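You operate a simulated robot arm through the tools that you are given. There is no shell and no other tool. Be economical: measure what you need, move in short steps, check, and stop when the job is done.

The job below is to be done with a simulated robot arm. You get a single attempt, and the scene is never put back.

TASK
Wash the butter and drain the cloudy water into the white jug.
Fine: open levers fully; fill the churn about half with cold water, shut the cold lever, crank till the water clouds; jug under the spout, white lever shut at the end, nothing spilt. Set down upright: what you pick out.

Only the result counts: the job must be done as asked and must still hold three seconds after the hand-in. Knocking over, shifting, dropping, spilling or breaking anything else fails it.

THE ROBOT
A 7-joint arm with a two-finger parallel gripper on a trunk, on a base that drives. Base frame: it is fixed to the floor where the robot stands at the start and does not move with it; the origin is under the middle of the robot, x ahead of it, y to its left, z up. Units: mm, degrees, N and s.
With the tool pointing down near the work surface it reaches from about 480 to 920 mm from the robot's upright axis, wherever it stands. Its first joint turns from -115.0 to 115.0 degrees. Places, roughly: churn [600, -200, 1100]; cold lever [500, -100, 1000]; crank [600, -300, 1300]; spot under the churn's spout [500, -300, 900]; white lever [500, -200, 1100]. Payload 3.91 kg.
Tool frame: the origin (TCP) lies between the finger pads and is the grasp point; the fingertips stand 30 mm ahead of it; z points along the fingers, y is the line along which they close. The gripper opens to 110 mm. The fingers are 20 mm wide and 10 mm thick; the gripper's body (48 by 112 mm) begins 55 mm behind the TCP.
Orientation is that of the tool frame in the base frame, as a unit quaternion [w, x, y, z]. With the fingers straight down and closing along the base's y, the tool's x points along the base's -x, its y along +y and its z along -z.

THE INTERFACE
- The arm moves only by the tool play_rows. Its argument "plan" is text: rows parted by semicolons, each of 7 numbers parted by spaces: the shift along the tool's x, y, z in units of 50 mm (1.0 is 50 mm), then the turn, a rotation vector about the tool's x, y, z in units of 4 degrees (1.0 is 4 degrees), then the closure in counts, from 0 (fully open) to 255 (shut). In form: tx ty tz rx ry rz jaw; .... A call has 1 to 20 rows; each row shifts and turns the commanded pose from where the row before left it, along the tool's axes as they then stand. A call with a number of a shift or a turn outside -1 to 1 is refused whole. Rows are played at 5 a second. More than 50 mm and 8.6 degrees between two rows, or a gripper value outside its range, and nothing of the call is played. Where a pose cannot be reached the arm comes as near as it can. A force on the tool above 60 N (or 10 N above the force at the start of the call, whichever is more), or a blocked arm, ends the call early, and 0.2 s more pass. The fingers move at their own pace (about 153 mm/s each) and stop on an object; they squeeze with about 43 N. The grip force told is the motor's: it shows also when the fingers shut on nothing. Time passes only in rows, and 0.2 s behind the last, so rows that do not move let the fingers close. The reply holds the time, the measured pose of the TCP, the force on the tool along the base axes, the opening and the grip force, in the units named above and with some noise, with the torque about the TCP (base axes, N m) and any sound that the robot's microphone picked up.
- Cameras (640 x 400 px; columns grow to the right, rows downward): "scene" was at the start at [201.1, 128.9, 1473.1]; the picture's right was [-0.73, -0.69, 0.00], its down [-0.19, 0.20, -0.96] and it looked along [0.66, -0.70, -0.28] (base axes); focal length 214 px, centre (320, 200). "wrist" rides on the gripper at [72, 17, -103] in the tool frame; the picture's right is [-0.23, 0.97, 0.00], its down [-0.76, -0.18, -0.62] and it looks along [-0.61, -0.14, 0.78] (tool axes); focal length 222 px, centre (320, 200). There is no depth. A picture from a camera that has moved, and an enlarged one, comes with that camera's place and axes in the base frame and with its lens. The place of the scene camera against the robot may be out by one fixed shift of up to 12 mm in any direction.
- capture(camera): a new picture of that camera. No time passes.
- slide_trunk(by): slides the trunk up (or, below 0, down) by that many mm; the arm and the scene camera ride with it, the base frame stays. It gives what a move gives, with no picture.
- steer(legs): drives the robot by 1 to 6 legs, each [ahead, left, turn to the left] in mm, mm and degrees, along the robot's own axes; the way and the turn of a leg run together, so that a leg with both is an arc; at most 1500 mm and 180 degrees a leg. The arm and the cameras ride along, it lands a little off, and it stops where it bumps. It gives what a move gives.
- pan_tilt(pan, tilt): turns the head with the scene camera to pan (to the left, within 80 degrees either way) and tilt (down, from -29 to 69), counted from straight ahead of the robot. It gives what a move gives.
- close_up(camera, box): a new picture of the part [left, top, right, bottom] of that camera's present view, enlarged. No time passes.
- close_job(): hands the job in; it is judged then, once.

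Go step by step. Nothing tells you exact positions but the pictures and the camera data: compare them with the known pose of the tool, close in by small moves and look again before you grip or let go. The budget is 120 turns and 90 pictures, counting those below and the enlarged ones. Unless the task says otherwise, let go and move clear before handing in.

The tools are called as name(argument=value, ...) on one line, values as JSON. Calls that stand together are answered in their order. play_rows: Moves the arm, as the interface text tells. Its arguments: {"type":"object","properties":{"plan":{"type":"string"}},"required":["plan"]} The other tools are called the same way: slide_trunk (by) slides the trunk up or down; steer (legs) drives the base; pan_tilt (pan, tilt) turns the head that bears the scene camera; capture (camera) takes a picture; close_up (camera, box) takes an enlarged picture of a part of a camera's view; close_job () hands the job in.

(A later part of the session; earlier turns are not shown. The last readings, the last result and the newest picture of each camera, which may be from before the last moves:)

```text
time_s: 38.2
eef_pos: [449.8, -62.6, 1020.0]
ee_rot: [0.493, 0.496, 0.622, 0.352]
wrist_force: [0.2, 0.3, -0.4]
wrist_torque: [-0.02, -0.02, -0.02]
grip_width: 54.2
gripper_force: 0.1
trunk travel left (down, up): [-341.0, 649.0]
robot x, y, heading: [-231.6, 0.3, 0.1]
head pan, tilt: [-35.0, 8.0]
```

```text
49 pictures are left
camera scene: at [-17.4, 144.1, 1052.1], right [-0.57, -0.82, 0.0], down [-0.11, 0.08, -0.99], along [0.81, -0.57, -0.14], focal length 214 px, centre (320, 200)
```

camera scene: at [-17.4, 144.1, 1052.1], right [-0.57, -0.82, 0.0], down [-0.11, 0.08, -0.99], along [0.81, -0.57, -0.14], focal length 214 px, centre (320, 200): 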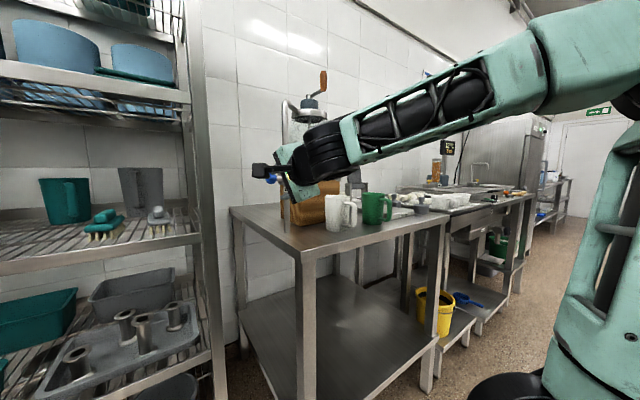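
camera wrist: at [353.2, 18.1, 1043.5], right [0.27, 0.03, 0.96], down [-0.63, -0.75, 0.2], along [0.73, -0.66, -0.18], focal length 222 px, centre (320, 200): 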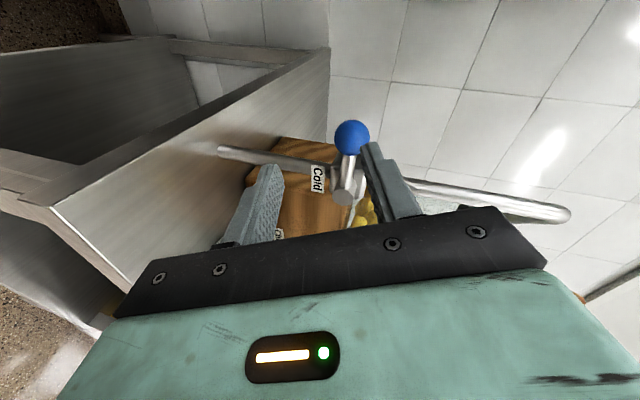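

The knob now lies just ahead at about (533,-66,1023). I'll shift up slightly and advance so the fingers straddle it.

play_rows(plan="-0.1 0.46 0 0 0 0 130;0 0 0.7 0 0 0 130;0 0 0 0 0 0 130")

capture(camera="wrist")

```text
time_s: 39.0
eef_pos: [488.2, -65.1, 1031.2]
ee_rot: [0.493, 0.497, 0.622, 0.351]
wrist_force: [-0.6, 0.4, 0.2]
wrist_torque: [0.0, 0.01, 0.02]
grip_width: 53.8
gripper_force: 0.0
trunk travel left (down, up): [-341.0, 649.0]
robot x, y, heading: [-229.7, 0.2, 0.1]
head pan, tilt: [-35.0, 8.0]
```

```text
48 pictures are left
camera wrist: at [392.3, 15.9, 1055.2], right [0.27, 0.03, 0.96], down [-0.63, -0.75, 0.2], along [0.73, -0.66, -0.18], focal length 222 px, centre (320, 200)
```

wrist: 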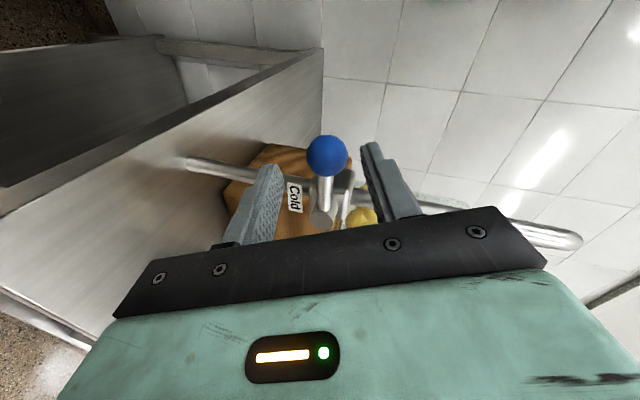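

The knob is centred between the fingers, about 42 mm ahead. I advance and close.

play_rows(plan="0 0.08 0.4 0 0 0 130;0 0 0.4 0 0 0 130;0 0 0 0 0 0 170;0 0 0 0 0 0 210;0 0 0 0 0 0 255;0 0 0 0 0 0 255")

capture(camera="wrist")

```text
time_s: 39.7
eef_pos: [521.3, -113.7, 1033.5]
ee_rot: [0.513, 0.523, 0.595, 0.33]
wrist_force: [-50.4, 0.3, 9.0]
wrist_torque: [0.08, 0.84, -0.46]
grip_width: 45.3
gripper_force: 8.4
out of reach, approached as far as the arm can: row 2
trunk travel left (down, up): [-341.0, 649.0]
robot x, y, heading: [-231.7, -1.7, 0.3]
head pan, tilt: [-35.0, 8.0]
stopped in row 3: the force on the tool passed its limit at 102 N (the readings are from after the stop); the commanded pose is now the measured one
```

```text
47 pictures are left
camera wrist: at [433.5, -23.6, 1055.6], right [0.26, 0.01, 0.97], down [-0.7, -0.68, 0.2], along [0.66, -0.73, -0.17], focal length 222 px, centre (320, 200)
```

wrist: 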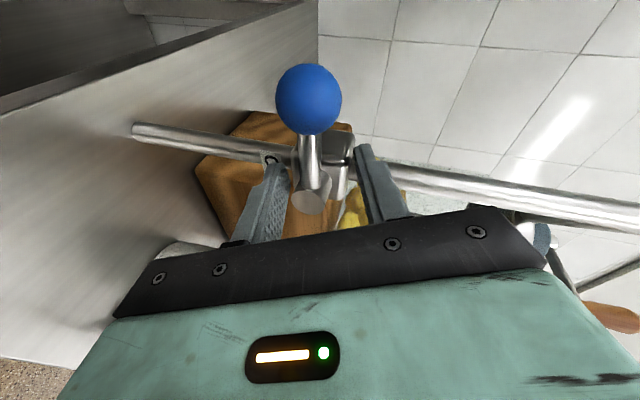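

The arm slid sideways at a reach limit and pressed on the lever stub. I'll back straight out.

play_rows(plan="0 0 -0.5 0 0 0 130;0 0 -0.5 0 0 0 130;0 0 -0.5 0 0 0 130;0 0 0 0 0 0 130")

capture(camera="scene")

capture(camera="wrist")

```text
time_s: 40.7
eef_pos: [454.1, -101.3, 1049.6]
ee_rot: [0.513, 0.522, 0.597, 0.329]
wrist_force: [0.1, 0.0, -1.3]
wrist_torque: [0.01, 0.02, -0.03]
grip_width: 53.8
gripper_force: 0.0
trunk travel left (down, up): [-341.0, 649.0]
robot x, y, heading: [-230.8, -1.8, 0.2]
head pan, tilt: [-35.0, 8.0]
```

```text
46 pictures are left
camera scene: at [-18.1, 144.9, 1052.1], right [-0.57, -0.82, 0.0], down [-0.11, 0.08, -0.99], along [0.81, -0.56, -0.14], focal length 214 px, centre (320, 200)
```

scene: 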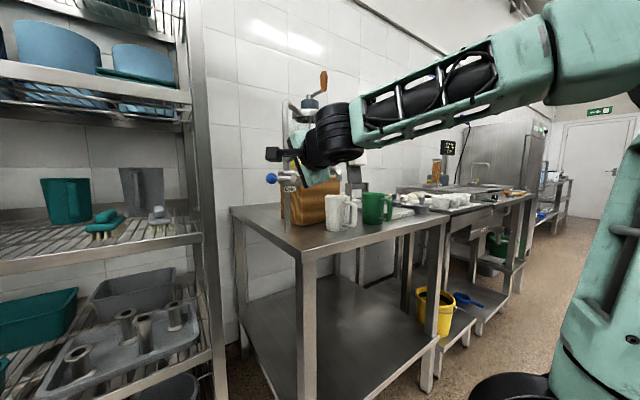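

```text
45 pictures are left
camera wrist: at [365.4, -11.5, 1072.7], right [0.26, 0.01, 0.96], down [-0.7, -0.68, 0.2], along [0.66, -0.73, -0.17], focal length 222 px, centre (320, 200)
```

wrist: 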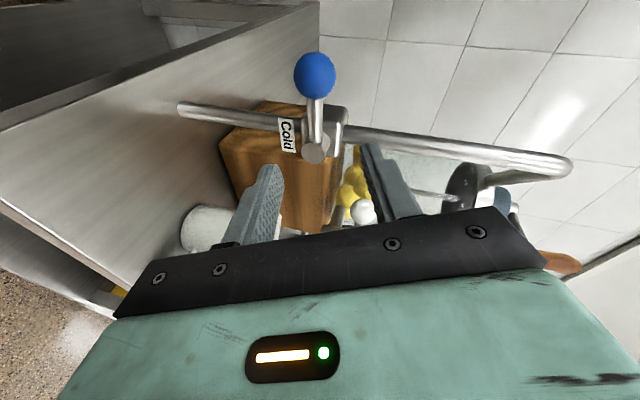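

The lever is unharmed. Instead of gripping it with a rolled hand, I'll use the closed fingers as a horizontal pusher with no roll, so I unroll the wrist now.

play_rows(plan="0 0 -0.3 0 0 -1 255;0 0 0 0 0 -1 255;0 0 0 0 0 -1 255;0 0 0 0 0 -1 255;0 0 0 0 0 -1 255;0 0 0 0 0 -1 255;0 0 0 0 0 -1 255;0 0 0 0 0 -1 255;0 0 0 0 0 -1 255;0 0 0 0 0 -1 255;0 0 0 0 0 -1 255;0 0 0 0 0 -1 255;0 0 0 0 0 -1 255;0 0 0 0 0 -1 255;0 0 0 0 0 -1 255;0 0 0 0 0 -1 255;0 0 0 0 0 -1 255;0 0 0 0 0 -1 255;0 0 0 -1 0 -0.75 255;0 0 0 -1 0 0 255")

capture(camera="wrist")

capture(camera="scene")

```text
time_s: 44.9
eef_pos: [446.4, -98.7, 1048.7]
ee_rot: [0.609, 0.009, 0.793, 0.005]
wrist_force: [-0.1, -0.4, 0.2]
wrist_torque: [-0.01, 0.02, 0.01]
grip_width: 0.0
gripper_force: 37.5
out of reach, approached as far as the arm can: row 16, 19
trunk travel left (down, up): [-341.0, 649.0]
robot x, y, heading: [-230.8, 1.7, 0.1]
head pan, tilt: [-35.0, 8.0]
```

```text
44 pictures are left
camera wrist: at [328.1, -78.4, 1005.8], right [0.07, 0.97, 0.24], down [-0.41, -0.19, 0.89], along [0.91, -0.16, 0.38], focal length 222 px, centre (320, 200)
```

wrist: 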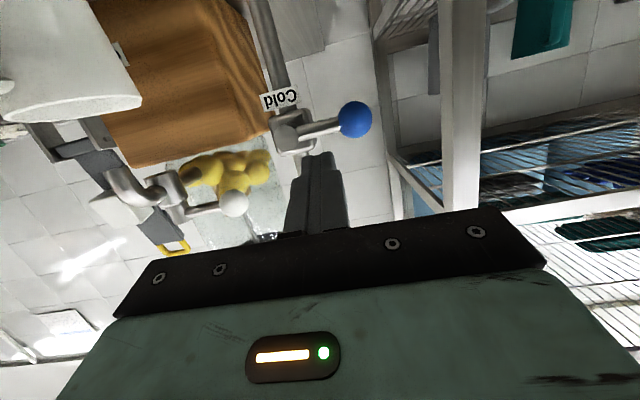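

```text
43 pictures are left
camera scene: at [-18.2, 144.9, 1052.1], right [-0.57, -0.82, 0.0], down [-0.11, 0.08, -0.99], along [0.81, -0.56, -0.14], focal length 214 px, centre (320, 200)
```

scene: 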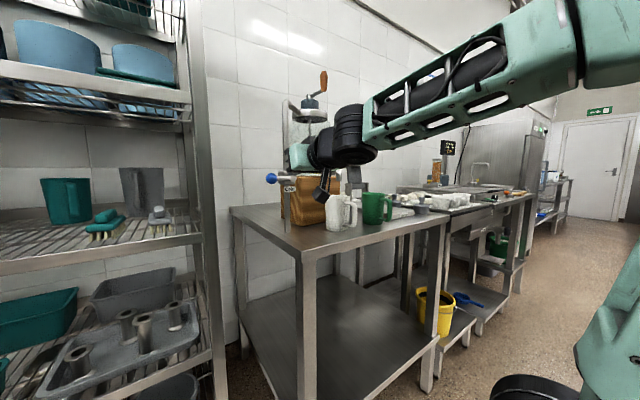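

The closed fingers now point ahead and 15° down. The lever hub is at y≈-122 and the knob at y≈-67, so I move the fingertips above the bar between them.

play_rows(plan="-0.3 0.12 -0.07 0 0 0 255;-0.18 0 0.66 0 0 0 255;-0.17 0 0.65 0 0 0 255;0 0 0 0 0 0 255")

capture(camera="wrist")

```text
time_s: 45.9
eef_pos: [514.7, -94.1, 1063.4]
ee_rot: [0.61, 0.009, 0.792, 0.005]
wrist_force: [0.2, 0.9, -0.4]
wrist_torque: [0.0, -0.02, -0.04]
grip_width: 0.0
gripper_force: 38.3
trunk travel left (down, up): [-341.0, 649.0]
robot x, y, heading: [-233.4, 0.6, 0.3]
head pan, tilt: [-35.0, 8.0]
```

```text
42 pictures are left
camera wrist: at [396.2, -73.5, 1021.3], right [0.07, 0.97, 0.24], down [-0.41, -0.19, 0.89], along [0.91, -0.16, 0.38], focal length 222 px, centre (320, 200)
```

wrist: 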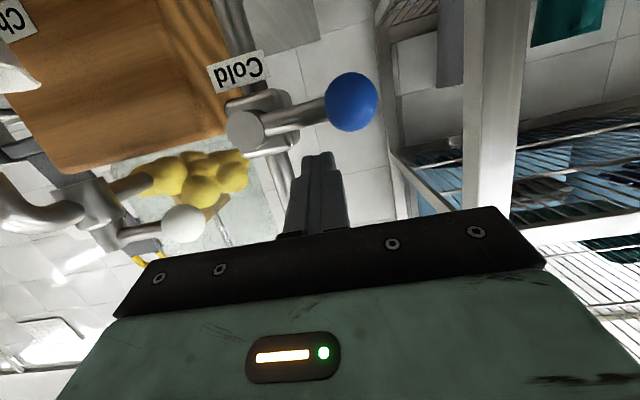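

play_rows(plan="0.33 0 0.09 0 0 0 255;0.1 0 0.026 0 0 0 255;0.1 0 0.026 0 0 0 255;0 0 0 0 0 0 255")

capture(camera="wrist")

```text
time_s: 46.9
eef_pos: [513.0, -91.2, 1038.0]
ee_rot: [0.61, 0.008, 0.793, 0.006]
wrist_force: [1.7, 2.7, 2.5]
wrist_torque: [0.02, -0.06, 0.04]
grip_width: 0.0
gripper_force: 37.5
trunk travel left (down, up): [-341.0, 649.0]
robot x, y, heading: [-228.6, 1.7, 0.3]
head pan, tilt: [-35.0, 8.0]
```

```text
41 pictures are left
camera wrist: at [396.3, -72.5, 994.3], right [0.07, 0.97, 0.24], down [-0.41, -0.19, 0.89], along [0.91, -0.16, 0.38], focal length 222 px, centre (320, 200)
```

wrist: 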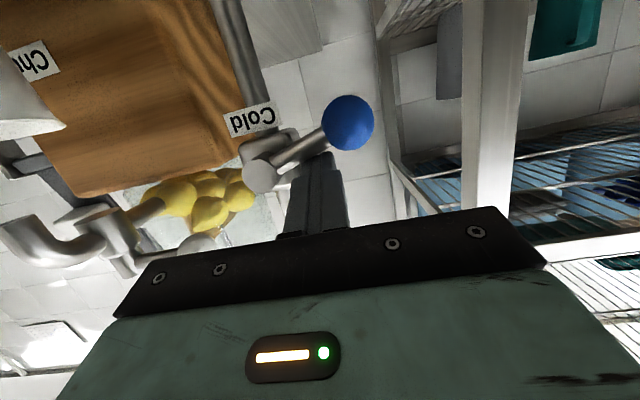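

The lever gives way downward with little force, so down is open. I'll follow the arc to fully open.

play_rows(plan="0.2125 0.08 0.057 0 0 0 255;0.174 0 0.046 0 0 0 255;0.174 -0.08 0.046 0 0 0 255;0.155 -0.12 0.041 0 0 0 255;0.116 -0.18 0.031 0 0 0 255;0 -0.08 0 0 0 0 255")

capture(camera="wrist")

close_up(camera="scene", box=[250, 60, 410, 230])

```text
time_s: 48.3
eef_pos: [513.7, -111.4, 992.7]
ee_rot: [0.61, 0.009, 0.792, 0.004]
wrist_force: [-0.4, 1.4, 0.4]
wrist_torque: [0.05, 0.02, 0.03]
grip_width: 0.1
gripper_force: 38.4
trunk travel left (down, up): [-341.0, 649.0]
robot x, y, heading: [-229.6, -1.4, 0.3]
head pan, tilt: [-35.0, 8.0]
```

```text
40 pictures are left
camera wrist: at [395.8, -90.8, 949.6], right [0.07, 0.97, 0.24], down [-0.41, -0.19, 0.89], along [0.91, -0.16, 0.38], focal length 222 px, centre (320, 200)
```

wrist: 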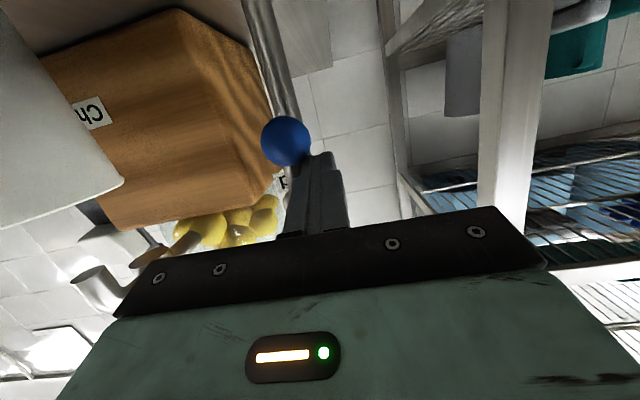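

```text
2.35 times, centred on (330, 145) of scene
camera zoom: at [-18.2, 145.0, 1052.0], right [-0.57, -0.82, 0.0], down [-0.11, 0.08, -0.99], along [0.81, -0.56, -0.14], focal length 505 px, centre (296, 329)
```

zoom: 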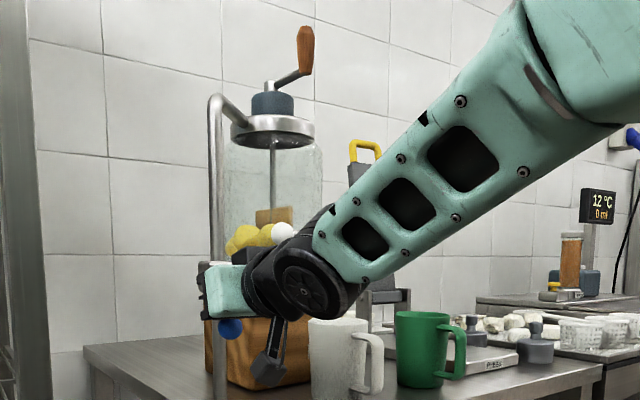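

The lever is near vertical; I'll push a little further to find the stop and see whether water flows.

play_rows(plan="0 -0.08 0 0 0 0 255;0 -0.08 0 0 0 0 255")

capture(camera="wrist")

close_up(camera="scene", box=[290, 80, 360, 180])

```text
time_s: 48.9
eef_pos: [513.7, -111.3, 992.4]
ee_rot: [0.609, 0.005, 0.793, 0.007]
wrist_force: [-6.1, 28.2, -11.2]
wrist_torque: [0.07, 0.18, 0.4]
grip_width: 0.2
gripper_force: 38.0
trunk travel left (down, up): [-341.0, 649.0]
robot x, y, heading: [-229.8, 0.8, 0.2]
head pan, tilt: [-35.0, 8.0]
```

```text
38 pictures are left
camera wrist: at [395.6, -93.7, 949.8], right [0.06, 0.97, 0.24], down [-0.41, -0.19, 0.89], along [0.91, -0.15, 0.38], focal length 222 px, centre (320, 200)
```

wrist: 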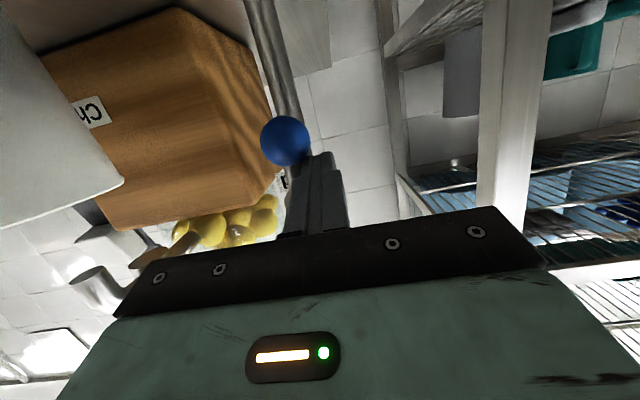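

```text
4.00 times, centred on (325, 130) of scene
camera zoom: at [-18.2, 146.4, 1051.7], right [-0.57, -0.82, 0.0], down [-0.11, 0.08, -0.99], along [0.81, -0.56, -0.14], focal length 858 px, centre (300, 480)
```

zoom: 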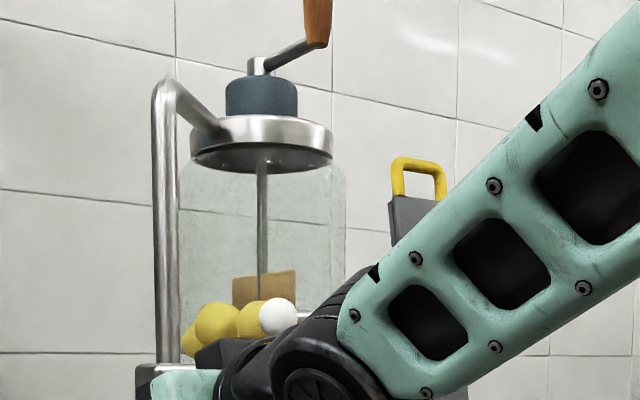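

The lever is at its stop (28 N), fully open. I'll back the fingers out, move to the other side of the lever for closing, and watch the level.

play_rows(plan="0 0.14 0 0 0 0 255;0.155 0 -0.58 0 0 0 255;0.155 0 -0.58 0 0 0 255;0 -0.8 0 0 0 0 255")

capture(camera="wrist")

close_up(camera="scene", box=[270, 80, 360, 210])

```text
time_s: 49.9
eef_pos: [453.8, -150.9, 995.2]
ee_rot: [0.61, 0.01, 0.793, 0.004]
wrist_force: [0.3, -0.4, -0.4]
wrist_torque: [0.0, -0.01, 0.0]
grip_width: 0.1
gripper_force: 37.8
trunk travel left (down, up): [-341.0, 649.0]
robot x, y, heading: [-230.2, 0.4, 0.3]
head pan, tilt: [-35.0, 8.0]
```

```text
36 pictures are left
camera wrist: at [335.0, -131.6, 951.0], right [0.07, 0.97, 0.24], down [-0.41, -0.19, 0.89], along [0.91, -0.16, 0.38], focal length 222 px, centre (320, 200)
```

wrist: 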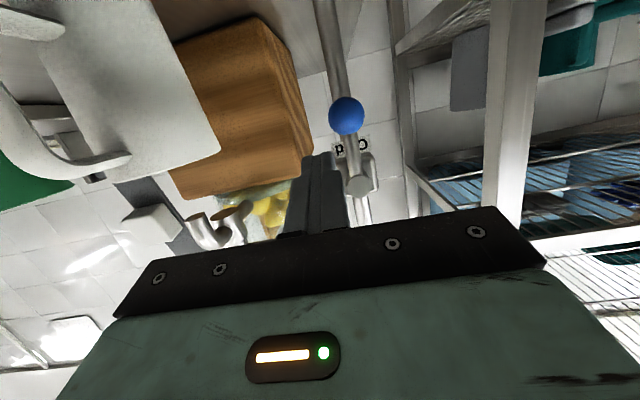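

```text
3.08 times, centred on (315, 145) of scene
camera zoom: at [-18.3, 144.9, 1052.1], right [-0.57, -0.82, 0.0], down [-0.11, 0.08, -0.99], along [0.81, -0.56, -0.14], focal length 660 px, centre (335, 369)
```

zoom: 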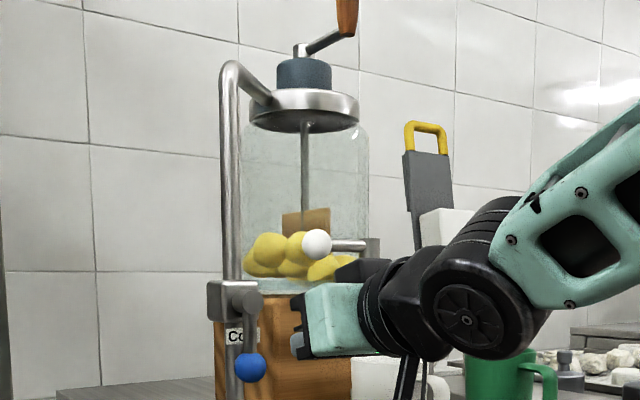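

The jar is in clear view with the lever down. I wait a second and compare the water level.

play_rows(plan="0 0 0 0 0 0 255;0 0 0 0 0 0 255;0 0 0 0 0 0 255;0 0 0 0 0 0 255")

close_up(camera="scene", box=[290, 90, 350, 180])

```text
time_s: 50.9
eef_pos: [453.0, -151.5, 993.7]
ee_rot: [0.61, 0.009, 0.793, 0.005]
wrist_force: [-0.4, -0.1, 0.0]
wrist_torque: [0.03, 0.0, -0.04]
grip_width: 0.0
gripper_force: 37.1
trunk travel left (down, up): [-341.0, 649.0]
robot x, y, heading: [-232.5, 1.2, -0.1]
head pan, tilt: [-35.0, 8.0]
```

```text
4.44 times, centred on (320, 135) of scene
camera zoom: at [-18.2, 144.9, 1052.1], right [-0.57, -0.82, 0.0], down [-0.11, 0.08, -0.99], along [0.81, -0.56, -0.14], focal length 953 px, centre (320, 489)
```

zoom: 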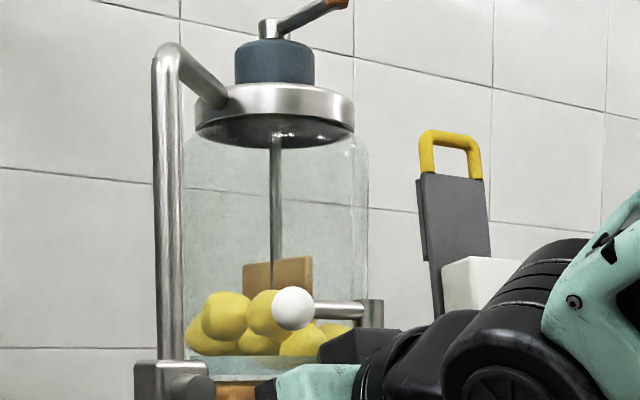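

play_rows(plan="0 0 0 0 0 0 255;0 0 0 0 0 0 255;0 0 0 0 0 0 255;0 0 0 0 0 0 255;0 0 0 0 0 0 255;0 0 0 0 0 0 255;0 0 0 0 0 0 255")

close_up(camera="scene", box=[290, 90, 350, 180])

```text
time_s: 52.5
eef_pos: [454.6, -152.0, 995.0]
ee_rot: [0.61, 0.009, 0.793, 0.004]
wrist_force: [0.3, -0.1, -0.4]
wrist_torque: [0.03, -0.02, 0.0]
grip_width: 0.0
gripper_force: 37.6
trunk travel left (down, up): [-341.0, 649.0]
robot x, y, heading: [-228.4, -1.4, 0.1]
head pan, tilt: [-35.0, 8.0]
```

```text
4.44 times, centred on (320, 135) of scene
camera zoom: at [-18.2, 144.9, 1052.1], right [-0.57, -0.82, 0.0], down [-0.11, 0.08, -0.99], along [0.81, -0.56, -0.14], focal length 953 px, centre (320, 489)
```

zoom: 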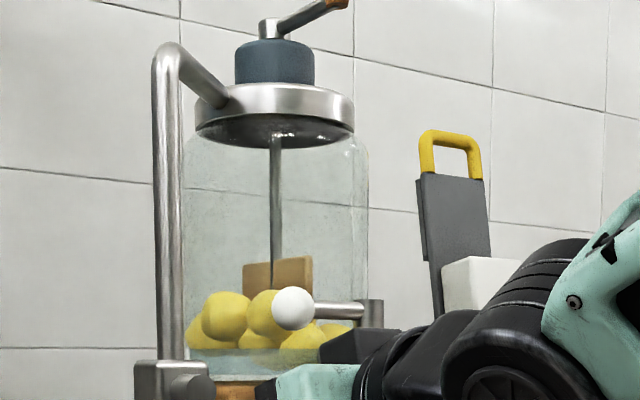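

The water is rising about 6 px/s in this view; half is near row 255. I wait about 8 s and look again.

play_rows(plan="0 0 0 0 0 0 255;0 0 0 0 0 0 255;0 0 0 0 0 0 255;0 0 0 0 0 0 255;0 0 0 0 0 0 255;0 0 0 0 0 0 255;0 0 0 0 0 0 255;0 0 0 0 0 0 255;0 0 0 0 0 0 255;0 0 0 0 0 0 255;0 0 0 0 0 0 255;0 0 0 0 0 0 255;0 0 0 0 0 0 255;0 0 0 0 0 0 255;0 0 0 0 0 0 255;0 0 0 0 0 0 255;0 0 0 0 0 0 255;0 0 0 0 0 0 255;0 0 0 0 0 0 255;0 0 0 0 0 0 255")

play_rows(plan="0 0 0 0 0 0 255;0 0 0 0 0 0 255;0 0 0 0 0 0 255;0 0 0 0 0 0 255;0 0 0 0 0 0 255;0 0 0 0 0 0 255;0 0 0 0 0 0 255;0 0 0 0 0 0 255;0 0 0 0 0 0 255;0 0 0 0 0 0 255;0 0 0 0 0 0 255;0 0 0 0 0 0 255;0 0 0 0 0 0 255;0 0 0 0 0 0 255;0 0 0 0 0 0 255;0 0 0 0 0 0 255;0 0 0 0 0 0 255;0 0 0 0 0 0 255")

close_up(camera="scene", box=[290, 90, 350, 180])

```text
time_s: 56.7
eef_pos: [453.4, -151.1, 994.8]
ee_rot: [0.609, 0.01, 0.793, 0.004]
wrist_force: [-0.1, 0.3, 0.1]
wrist_torque: [-0.04, -0.01, -0.01]
grip_width: 0.2
gripper_force: 38.0
trunk travel left (down, up): [-341.0, 649.0]
robot x, y, heading: [-229.4, -0.2, 0.2]
head pan, tilt: [-35.0, 8.0]
```

```text
time_s: 60.5
eef_pos: [452.7, -151.8, 995.2]
ee_rot: [0.61, 0.009, 0.793, 0.005]
wrist_force: [-0.6, 0.1, -0.1]
wrist_torque: [0.01, -0.01, 0.02]
grip_width: 0.0
gripper_force: 38.1
trunk travel left (down, up): [-341.0, 649.0]
robot x, y, heading: [-231.7, 1.6, 0.1]
head pan, tilt: [-35.0, 8.0]
```

```text
4.44 times, centred on (320, 135) of scene
camera zoom: at [-18.2, 144.9, 1052.1], right [-0.57, -0.82, 0.0], down [-0.11, 0.08, -0.99], along [0.81, -0.56, -0.14], focal length 953 px, centre (320, 489)
```

zoom: 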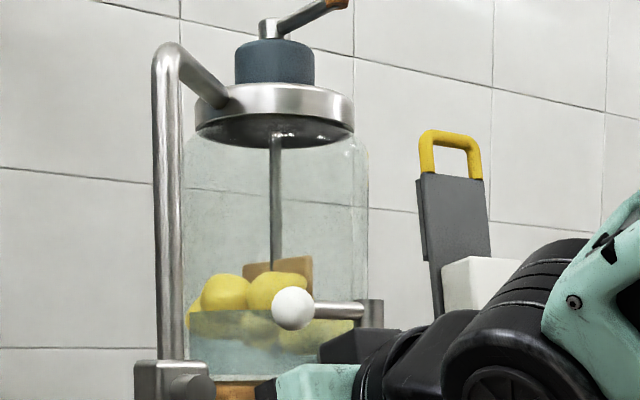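

The level is near row 310, rising about 5 px/s. I wait another 8 s and position the fingers beside the lever meanwhile.

play_rows(plan="0 0 0 0 0 0 255;0 0 0 0 0 0 255;0 0 0 0 0 0 255;0 0 0 0 0 0 255;0 0 0 0 0 0 255;0 0 0 0 0 0 255;0 0 0 0 0 0 255;0 0 0 0 0 0 255;0 0 0 0 0 0 255;0 0 0 0 0 0 255;0 0 0 0 0 0 255;0 0 0 0 0 0 255;0 0 0 0 0 0 255;0 0 0 0 0 0 255;0 0 0 0 0 0 255;0 0 0 0 0 0 255;0 0 0 0 0 0 255;-0.155 0 0.58 0 0 0 255;-0.155 0 0.58 0 0 0 255;0 0 0 0 0 0 255")

capture(camera="wrist")

close_up(camera="scene", box=[290, 90, 350, 180])

```text
time_s: 64.7
eef_pos: [514.6, -151.4, 994.5]
ee_rot: [0.61, 0.01, 0.793, 0.004]
wrist_force: [0.8, 0.6, 0.4]
wrist_torque: [0.01, 0.02, 0.01]
grip_width: 0.0
gripper_force: 37.9
trunk travel left (down, up): [-341.0, 649.0]
robot x, y, heading: [-229.5, 1.8, 0.2]
head pan, tilt: [-35.0, 8.0]
```

```text
31 pictures are left
camera wrist: at [396.3, -132.2, 951.9], right [0.07, 0.97, 0.24], down [-0.41, -0.19, 0.89], along [0.91, -0.16, 0.38], focal length 222 px, centre (320, 200)
```

wrist: 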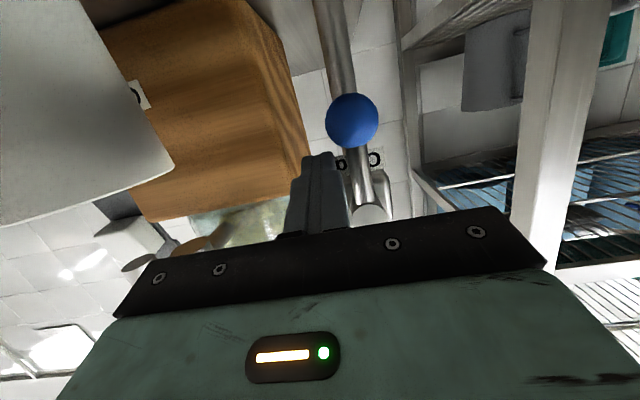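

```text
4.44 times, centred on (320, 135) of scene
camera zoom: at [-18.2, 144.9, 1052.1], right [-0.57, -0.82, 0.0], down [-0.11, 0.08, -0.99], along [0.81, -0.56, -0.14], focal length 953 px, centre (320, 489)
```

zoom: 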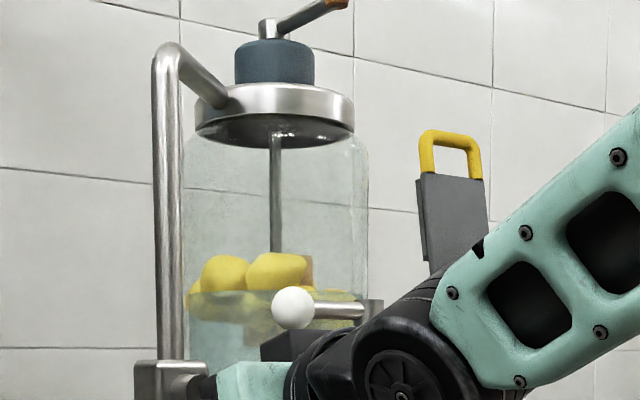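

The level is near row 291. About 4 s more, then I push the lever back up along the arc.

play_rows(plan="0 0 0 0 0 0 255;0 0 0 0 0 0 255;0 0 0 0 0 0 255;0 0 0 0 0 0 255;0 0 0 0 0 0 255;0 0 0 0 0 0 255;0 0 0 0 0 0 255;0 0 0 0 0 0 255;0 0 0 0 0 0 255;0 0 0 0 0 0 255;0 0 0 0 0 0 255;0 0 0 0 0 0 255;0 0 0 0 0 0 255;0 0 0 0 0 0 255;0 0 0 0 0 0 255;0 0 0 0 0 0 255;0 0 0 0 0 0 255;0 0 0 0 0 0 255;0 0 0 0 0 0 255;0 0 0 0 0 0 255")

play_rows(plan="0 0.26 0 0 0 0 255;0.097 0.28 0.026 0 0 0 255;-0.019 0.18 -0.005 0 0 0 255;-0.058 0.18 -0.015 0 0 0 255;-0.135 0.16 -0.036 0 0 0 255;-0.174 0.12 -0.046 0 0 0 255;-0.097 0 -0.026 0 0 0 255;-0.04 0 -0.01 0 0 0 255")

capture(camera="wrist")

close_up(camera="scene", box=[270, 90, 350, 200])

```text
time_s: 68.9
eef_pos: [514.1, -152.6, 994.9]
ee_rot: [0.609, 0.01, 0.793, 0.004]
wrist_force: [-0.4, 0.4, 0.9]
wrist_torque: [0.02, 0.01, 0.01]
grip_width: 0.0
gripper_force: 38.1
trunk travel left (down, up): [-341.0, 649.0]
robot x, y, heading: [-230.3, 3.3, -0.0]
head pan, tilt: [-35.0, 8.0]
```

```text
time_s: 70.7
eef_pos: [516.2, -92.9, 1012.4]
ee_rot: [0.606, 0.009, 0.795, 0.005]
wrist_force: [-3.0, 3.7, -22.7]
wrist_torque: [0.05, 0.24, 0.31]
grip_width: 0.0
gripper_force: 37.6
trunk travel left (down, up): [-341.0, 649.0]
robot x, y, heading: [-228.3, 0.3, 0.3]
head pan, tilt: [-35.0, 8.0]
```

```text
29 pictures are left
camera wrist: at [396.8, -73.4, 969.8], right [0.07, 0.97, 0.24], down [-0.4, -0.19, 0.9], along [0.91, -0.16, 0.38], focal length 222 px, centre (320, 200)
```

wrist: 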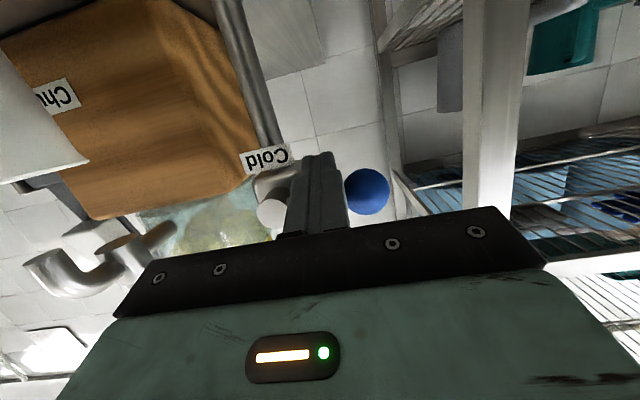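

```text
3.64 times, centred on (310, 145) of scene
camera zoom: at [-17.6, 145.0, 1051.6], right [-0.57, -0.82, 0.0], down [-0.12, 0.08, -0.99], along [0.81, -0.56, -0.14], focal length 780 px, centre (356, 400)
```

zoom: 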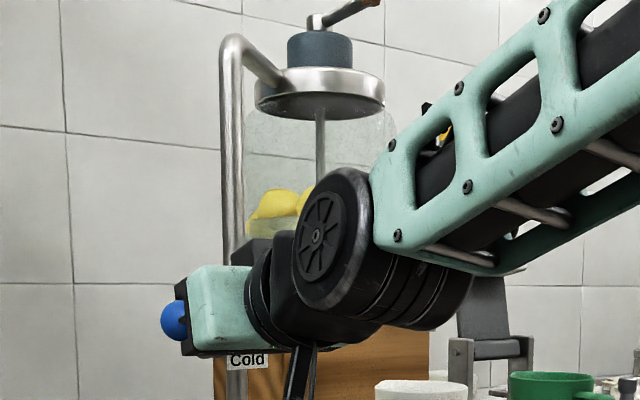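

The lever is back at its upper stop (23 N), shut. I back out and check lever and level.

play_rows(plan="0.12 0 0.03 0 0 0 255;0.2 0 -0.8 0 0 0 255;0.2 0 -0.8 0 0 0 255;0 0 0 0 0 0 255")

capture(camera="wrist")

close_up(camera="scene", box=[290, 90, 350, 180])

```text
time_s: 71.7
eef_pos: [442.9, -94.8, 1010.1]
ee_rot: [0.609, 0.01, 0.793, 0.004]
wrist_force: [0.4, 0.4, 0.4]
wrist_torque: [0.02, -0.05, 0.02]
grip_width: 0.1
gripper_force: 37.7
out of reach, approached as far as the arm can: row 3
trunk travel left (down, up): [-341.0, 649.0]
robot x, y, heading: [-232.9, 3.9, 0.3]
head pan, tilt: [-35.0, 8.0]
```

```text
27 pictures are left
camera wrist: at [325.2, -74.8, 967.2], right [0.07, 0.97, 0.24], down [-0.41, -0.19, 0.89], along [0.91, -0.16, 0.38], focal length 222 px, centre (320, 200)
```

wrist: 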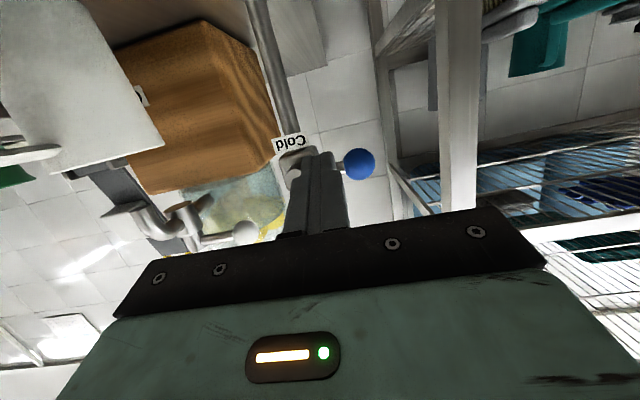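

```text
4.44 times, centred on (320, 135) of scene
camera zoom: at [-16.6, 145.3, 1051.9], right [-0.57, -0.82, 0.0], down [-0.12, 0.08, -0.99], along [0.81, -0.56, -0.14], focal length 953 px, centre (320, 489)
```

zoom: 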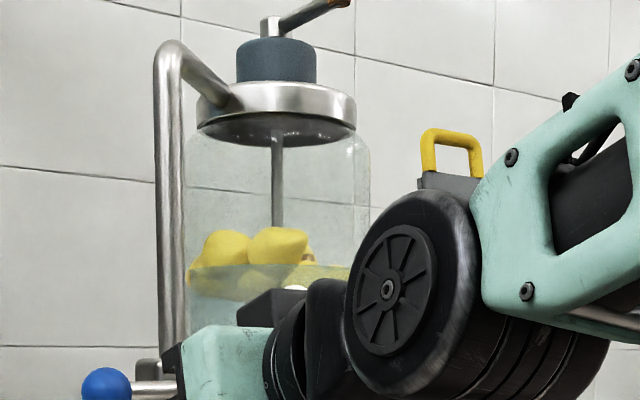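

The cold lever is horizontal again (shut) and the water stands a bit under half (about 46%). Now the crank: I raise the trunk, turn the tool down and drive forward.

slide_trunk(by=490)

play_rows(plan="0 0 0 0 1 0 200;0 0 0 0 1 0 150;0 0 0 0 1 0 100;0 0 0 0 1 0 100;0 0 0 0 1 0 100;0 0 0 0 1 0 100;0 0 0 0 1 0 100;0 0 0 0 1 0 100;0 0 0 0 1 0 100;0 0 0 0 1 0 100;0 0 0 0 1 0 100;0 0 0 0 1 0 100;0 0 0 0 1 0 100;0 0 0 0 1 0 100;0 0 0 0 1 0 100;0 0 0 0 1 0 100;0 0 0 0 1 0 100;0 0 0 0 1 0 100;0 0 0 0 0.77 0 100;0 0 0 0 0 0 100")

steer(legs=[[230, 0, 0]])

pan_tilt(pan=-45, tilt=25)

capture(camera="scene")

capture(camera="wrist")

```text
refused: 490 is not a number from -400 to 400
```

```text
time_s: 75.9
eef_pos: [443.8, -92.5, 1012.5]
ee_rot: [0.002, 0.004, 1.0, 0.009]
wrist_force: [0.8, 0.0, -0.3]
wrist_torque: [0.04, 0.02, 0.03]
grip_width: 67.0
gripper_force: 0.1
trunk travel left (down, up): [-341.0, 649.0]
robot x, y, heading: [-234.8, 3.7, 0.3]
head pan, tilt: [-35.0, 8.0]
```

```text
time_s: 77.1
eef_pos: [512.5, -89.1, 1012.5]
ee_rot: [-0.027, 0.008, 1.0, 0.01]
wrist_force: [-16.6, -0.4, 7.9]
wrist_torque: [-0.34, -0.28, -0.56]
grip_width: 70.5
gripper_force: 3.9
trunk travel left (down, up): [-341.0, 649.0]
robot x, y, heading: [-145.6, 0.8, 0.5]
head pan, tilt: [-35.0, 8.0]
stopped in leg 1: the force on the tool passed its limit at 169 N (the readings are from after the stop); the commanded pose is now the measured one
```

```text
time_s: 77.9
eef_pos: [512.5, -88.8, 1014.5]
ee_rot: [-0.027, 0.007, 1.0, 0.009]
wrist_force: [-26.6, -0.1, 9.4]
wrist_torque: [-0.41, -0.35, -0.9]
grip_width: 70.7
gripper_force: 3.2
trunk travel left (down, up): [-341.0, 649.0]
robot x, y, heading: [-146.5, -3.6, 0.2]
head pan, tilt: [-45.0, 25.0]
```

```text
25 pictures are left
camera scene: at [56.4, 133.2, 1024.8], right [-0.7, -0.71, 0.0], down [-0.3, 0.3, -0.91], along [0.64, -0.64, -0.42], focal length 214 px, centre (320, 200)
```

scene: 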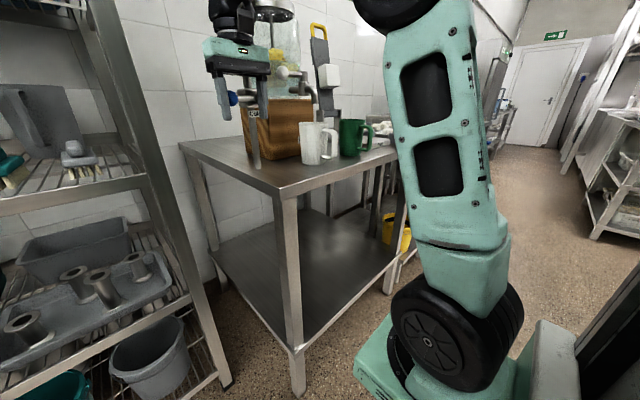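

```text
24 pictures are left
camera wrist: at [446.3, -71.6, 1120.4], right [0.24, 0.97, 0.0], down [0.79, -0.2, 0.58], along [0.56, -0.14, -0.82], focal length 222 px, centre (320, 200)
```

wrist: 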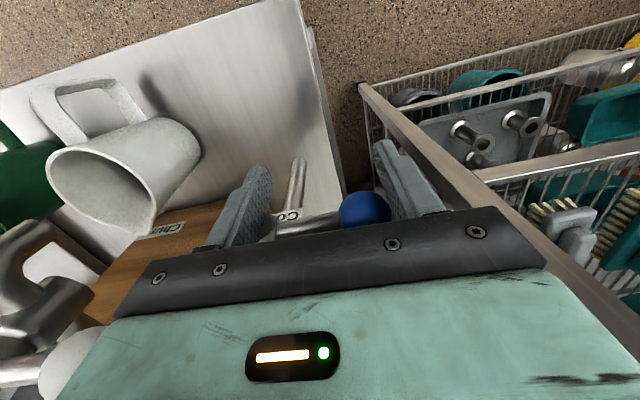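

The trunk slide was refused (400 mm limit), so the drive pressed the hand against the cold lever. I'll back away at once and check for damage.

steer(legs=[[-90, 0, 0]])

capture(camera="wrist")

close_up(camera="scene", box=[180, 0, 400, 170])

```text
time_s: 79.0
eef_pos: [426.6, -88.9, 1011.7]
ee_rot: [-0.025, 0.008, 1.0, 0.009]
wrist_force: [-0.6, 0.1, 0.4]
wrist_torque: [0.0, 0.01, 0.02]
grip_width: 67.0
gripper_force: 0.0
trunk travel left (down, up): [-341.0, 649.0]
robot x, y, heading: [-231.1, 2.7, 0.3]
head pan, tilt: [-45.0, 25.0]
```

```text
23 pictures are left
camera wrist: at [359.8, -72.1, 1119.1], right [0.24, 0.97, 0.01], down [0.79, -0.2, 0.58], along [0.56, -0.14, -0.82], focal length 222 px, centre (320, 200)
```

wrist: 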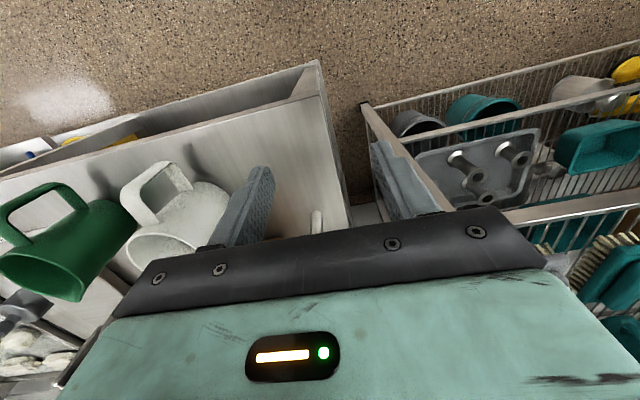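

```text
2.35 times, centred on (290, 85) of scene
camera zoom: at [-30.8, 132.8, 1024.5], right [-0.7, -0.71, 0.0], down [-0.3, 0.3, -0.91], along [0.64, -0.64, -0.42], focal length 505 px, centre (391, 471)
```

zoom: 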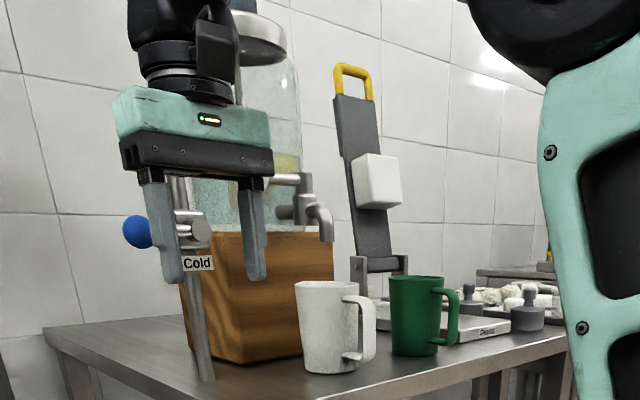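

Everything looks intact and the cold lever is still shut. Now I raise the trunk in two slides.

slide_trunk(by=400)

slide_trunk(by=90)

```text
time_s: 82.8
eef_pos: [426.8, -89.4, 1412.4]
ee_rot: [-0.027, 0.006, 1.0, 0.01]
wrist_force: [0.2, -0.1, -0.3]
wrist_torque: [-0.01, -0.01, 0.01]
grip_width: 66.9
gripper_force: 0.0
trunk travel left (down, up): [-741.0, 249.0]
robot x, y, heading: [-235.5, -2.3, 0.1]
head pan, tilt: [-45.0, 25.0]
```

```text
time_s: 84.0
eef_pos: [426.7, -88.4, 1502.3]
ee_rot: [-0.027, 0.007, 1.0, 0.009]
wrist_force: [0.4, -0.3, -0.1]
wrist_torque: [0.0, 0.02, 0.0]
grip_width: 67.1
gripper_force: 0.1
trunk travel left (down, up): [-831.0, 159.0]
robot x, y, heading: [-229.7, 0.7, 0.0]
head pan, tilt: [-45.0, 25.0]
```

steer(legs=[[230, 0, 0]])

play_rows(plan="0 -0.9 0 0 -0.78 0 100;0.4 -0.9 0 0 0 0 100;0.4 -0.9 0 0 0 0 100;0.8 0 0 0 0 0 100;0 -0.7 0 0 0 0 100;0 0 0 0 0 0 100")

capture(camera="wrist")

capture(camera="scene")

```text
time_s: 85.8
eef_pos: [657.4, -86.1, 1502.9]
ee_rot: [-0.026, 0.005, 1.0, 0.009]
wrist_force: [0.3, -0.5, -0.3]
wrist_torque: [-0.02, -0.04, 0.02]
grip_width: 67.0
gripper_force: 0.2
trunk travel left (down, up): [-831.0, 159.0]
robot x, y, heading: [-2.6, 1.6, 0.4]
head pan, tilt: [-45.0, 25.0]
```

```text
time_s: 87.2
eef_pos: [572.9, -253.7, 1499.0]
ee_rot: [0.001, 0.005, 1.0, 0.009]
wrist_force: [0.5, -0.2, -0.5]
wrist_torque: [0.04, -0.01, -0.02]
grip_width: 67.0
gripper_force: 0.0
trunk travel left (down, up): [-831.0, 159.0]
robot x, y, heading: [-4.1, 1.7, 0.4]
head pan, tilt: [-45.0, 25.0]
```

```text
21 pictures are left
camera wrist: at [502.2, -237.4, 1602.6], right [0.24, 0.97, 0.02], down [0.76, -0.2, 0.62], along [0.61, -0.13, -0.78], focal length 222 px, centre (320, 200)
```

wrist: 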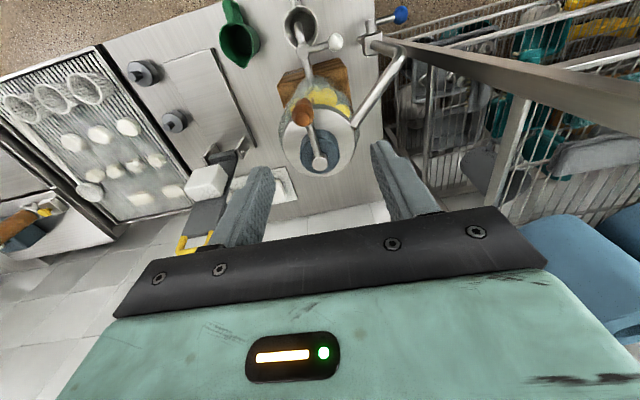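

```text
20 pictures are left
camera scene: at [199.2, 135.1, 1514.5], right [-0.7, -0.71, 0.0], down [-0.3, 0.3, -0.91], along [0.65, -0.64, -0.42], focal length 214 px, centre (320, 200)
```

scene: 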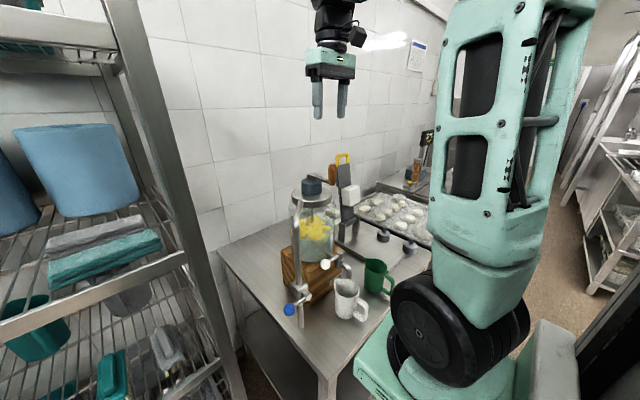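

The jug sits under the spout from above, and the crank handle stands near (575,-269), top z≈1360. I align above it and descend partway.

play_rows(plan="-0.06 -0.3 0.8 0 0 0 100;0 0 0.8 0 0 0 100;0 0 0.5 0 0 0 100;0 0 0 0 0 0 100")

capture(camera="wrist")

```text
time_s: 88.2
eef_pos: [578.3, -267.2, 1394.8]
ee_rot: [0.001, 0.006, 1.0, 0.008]
wrist_force: [-0.3, 0.1, -0.5]
wrist_torque: [-0.01, 0.01, 0.01]
grip_width: 66.8
gripper_force: 0.1
trunk travel left (down, up): [-831.0, 159.0]
robot x, y, heading: [-2.8, 0.5, 0.8]
head pan, tilt: [-45.0, 25.0]
```

```text
19 pictures are left
camera wrist: at [505.6, -250.6, 1497.6], right [0.24, 0.97, 0.02], down [0.76, -0.2, 0.62], along [0.61, -0.13, -0.78], focal length 222 px, centre (320, 200)
```

wrist: 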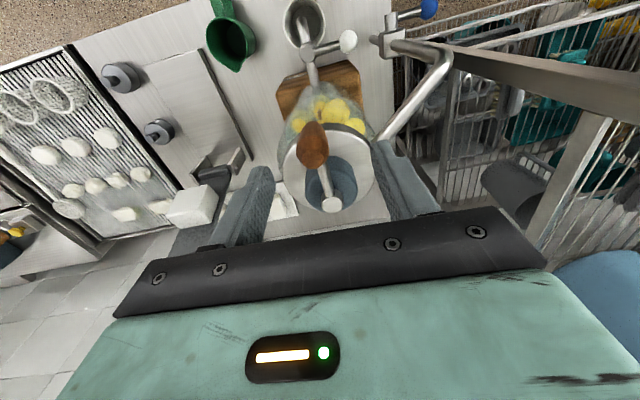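

play_rows(plan="0.14 0 0.4 0 0 0 100;0 0 0.5 0 0 0 100;0 0 0 0 0 0 160;0 0 0 0 0 0 255;0 0 0 0 0 0 255;0 0 0 0 0 0 255")

capture(camera="wrist")

```text
time_s: 89.6
eef_pos: [569.7, -266.0, 1347.7]
ee_rot: [0.001, 0.005, 1.0, 0.008]
wrist_force: [-2.8, -0.7, -1.2]
wrist_torque: [-0.02, -0.6, -0.02]
grip_width: 24.9
gripper_force: 44.9
trunk travel left (down, up): [-831.0, 159.0]
robot x, y, heading: [-1.2, 0.3, 0.5]
head pan, tilt: [-45.0, 25.0]
```

```text
18 pictures are left
camera wrist: at [498.8, -248.8, 1452.1], right [0.24, 0.97, 0.02], down [0.76, -0.2, 0.62], along [0.61, -0.13, -0.78], focal length 222 px, centre (320, 200)
```

wrist: 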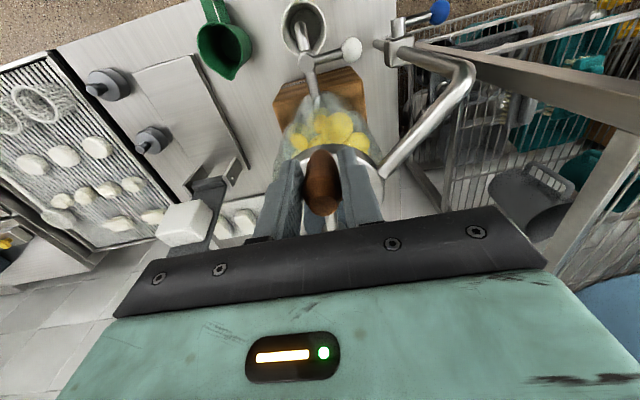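

The handle is gripped. I try a 30° arc first and watch the forces.

play_rows(plan="-0.06 -0.456 0 0 0 0 255;-0.176 -0.424 0 0 0 0 255;0 0 0 0 0 0 255")

```text
time_s: 90.4
eef_pos: [583.6, -309.4, 1347.7]
ee_rot: [0.002, 0.005, 1.0, 0.009]
wrist_force: [3.0, 2.5, 9.2]
wrist_torque: [0.07, 0.35, 0.16]
grip_width: 25.0
gripper_force: 45.2
trunk travel left (down, up): [-831.0, 159.0]
robot x, y, heading: [0.3, -2.7, 0.4]
head pan, tilt: [-45.0, 25.0]
```

Forces are small, so I turn a full circle.

play_rows(plan="-0.392 -0.468 0 0 0 0 255;-0.53 -0.306 0 0 0 0 255;-0.602 -0.106 0 0 0 0 255;-0.602 0.106 0 0 0 0 255;-0.53 0.306 0 0 0 0 255;-0.392 0.468 0 0 0 0 255;-0.21 0.574 0 0 0 0 255;0 0.612 0 0 0 0 255;0.21 0.574 0 0 0 0 255;0.392 0.468 0 0 0 0 255;0.53 0.306 0 0 0 0 255;0.602 0.106 0 0 0 0 255;0.602 -0.106 0 0 0 0 255;0.53 -0.306 0 0 0 0 255;0.392 -0.468 0 0 0 0 255;0.21 -0.574 0 0 0 0 255;0 -0.612 0 0 0 0 255;-0.21 -0.574 0 0 0 0 255")

capture(camera="wrist")

```text
time_s: 91.7
eef_pos: [724.3, -341.2, 1348.3]
ee_rot: [0.008, 0.01, 1.0, 0.001]
wrist_force: [15.9, -16.3, -9.1]
wrist_torque: [0.08, -0.77, -0.08]
grip_width: 24.9
gripper_force: 44.6
trunk travel left (down, up): [-831.0, 159.0]
robot x, y, heading: [-0.2, -0.2, 0.4]
head pan, tilt: [-45.0, 25.0]
stopped in row 6: the force on the tool passed its limit at 78 N (the readings are from after the stop); the commanded pose is now the measured one
```

```text
17 pictures are left
camera wrist: at [650.9, -321.7, 1450.2], right [0.25, 0.97, 0.0], down [0.75, -0.19, 0.63], along [0.62, -0.15, -0.77], focal length 222 px, centre (320, 200)
```

wrist: 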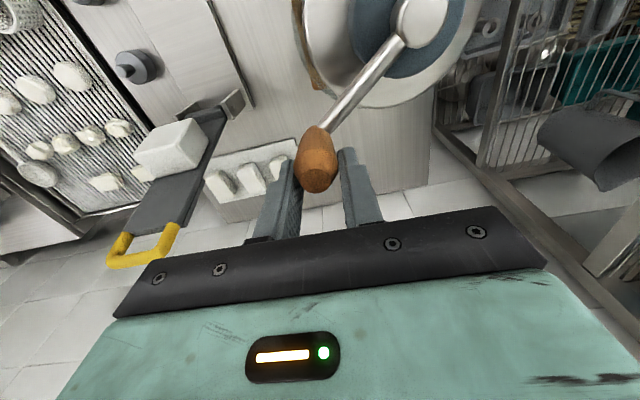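

The circle radius was a bit too large and the handle slid in the pads. From the views the axis is (659,-268) with radius ≈82, handle now near (707,-335), so I re-centre on it.

play_rows(plan="0 0 0 0 0 0 150;0 0 0 0 0 0 130;0.34 0.12 0 0 0 0 130;0 0 0 0 0 0 200;0 0 0 0 0 0 255;0 0 0 0 0 0 255;0 0 0 0 0 0 255")

capture(camera="wrist")

```text
time_s: 93.3
eef_pos: [705.8, -330.9, 1349.9]
ee_rot: [0.007, 0.01, 1.0, 0.001]
wrist_force: [0.3, 0.1, 0.5]
wrist_torque: [-0.03, -0.01, 0.0]
grip_width: 0.0
gripper_force: 38.0
trunk travel left (down, up): [-831.0, 159.0]
robot x, y, heading: [-0.7, 3.1, 0.4]
head pan, tilt: [-45.0, 25.0]
```

```text
16 pictures are left
camera wrist: at [631.9, -311.4, 1452.2], right [0.24, 0.97, 0.01], down [0.75, -0.19, 0.63], along [0.61, -0.15, -0.77], focal length 222 px, centre (320, 200)
```

wrist: 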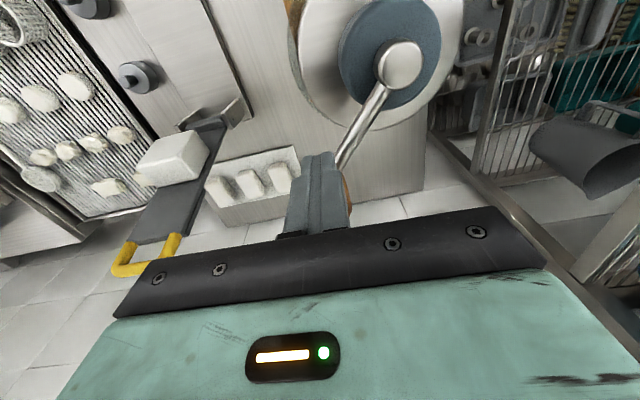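

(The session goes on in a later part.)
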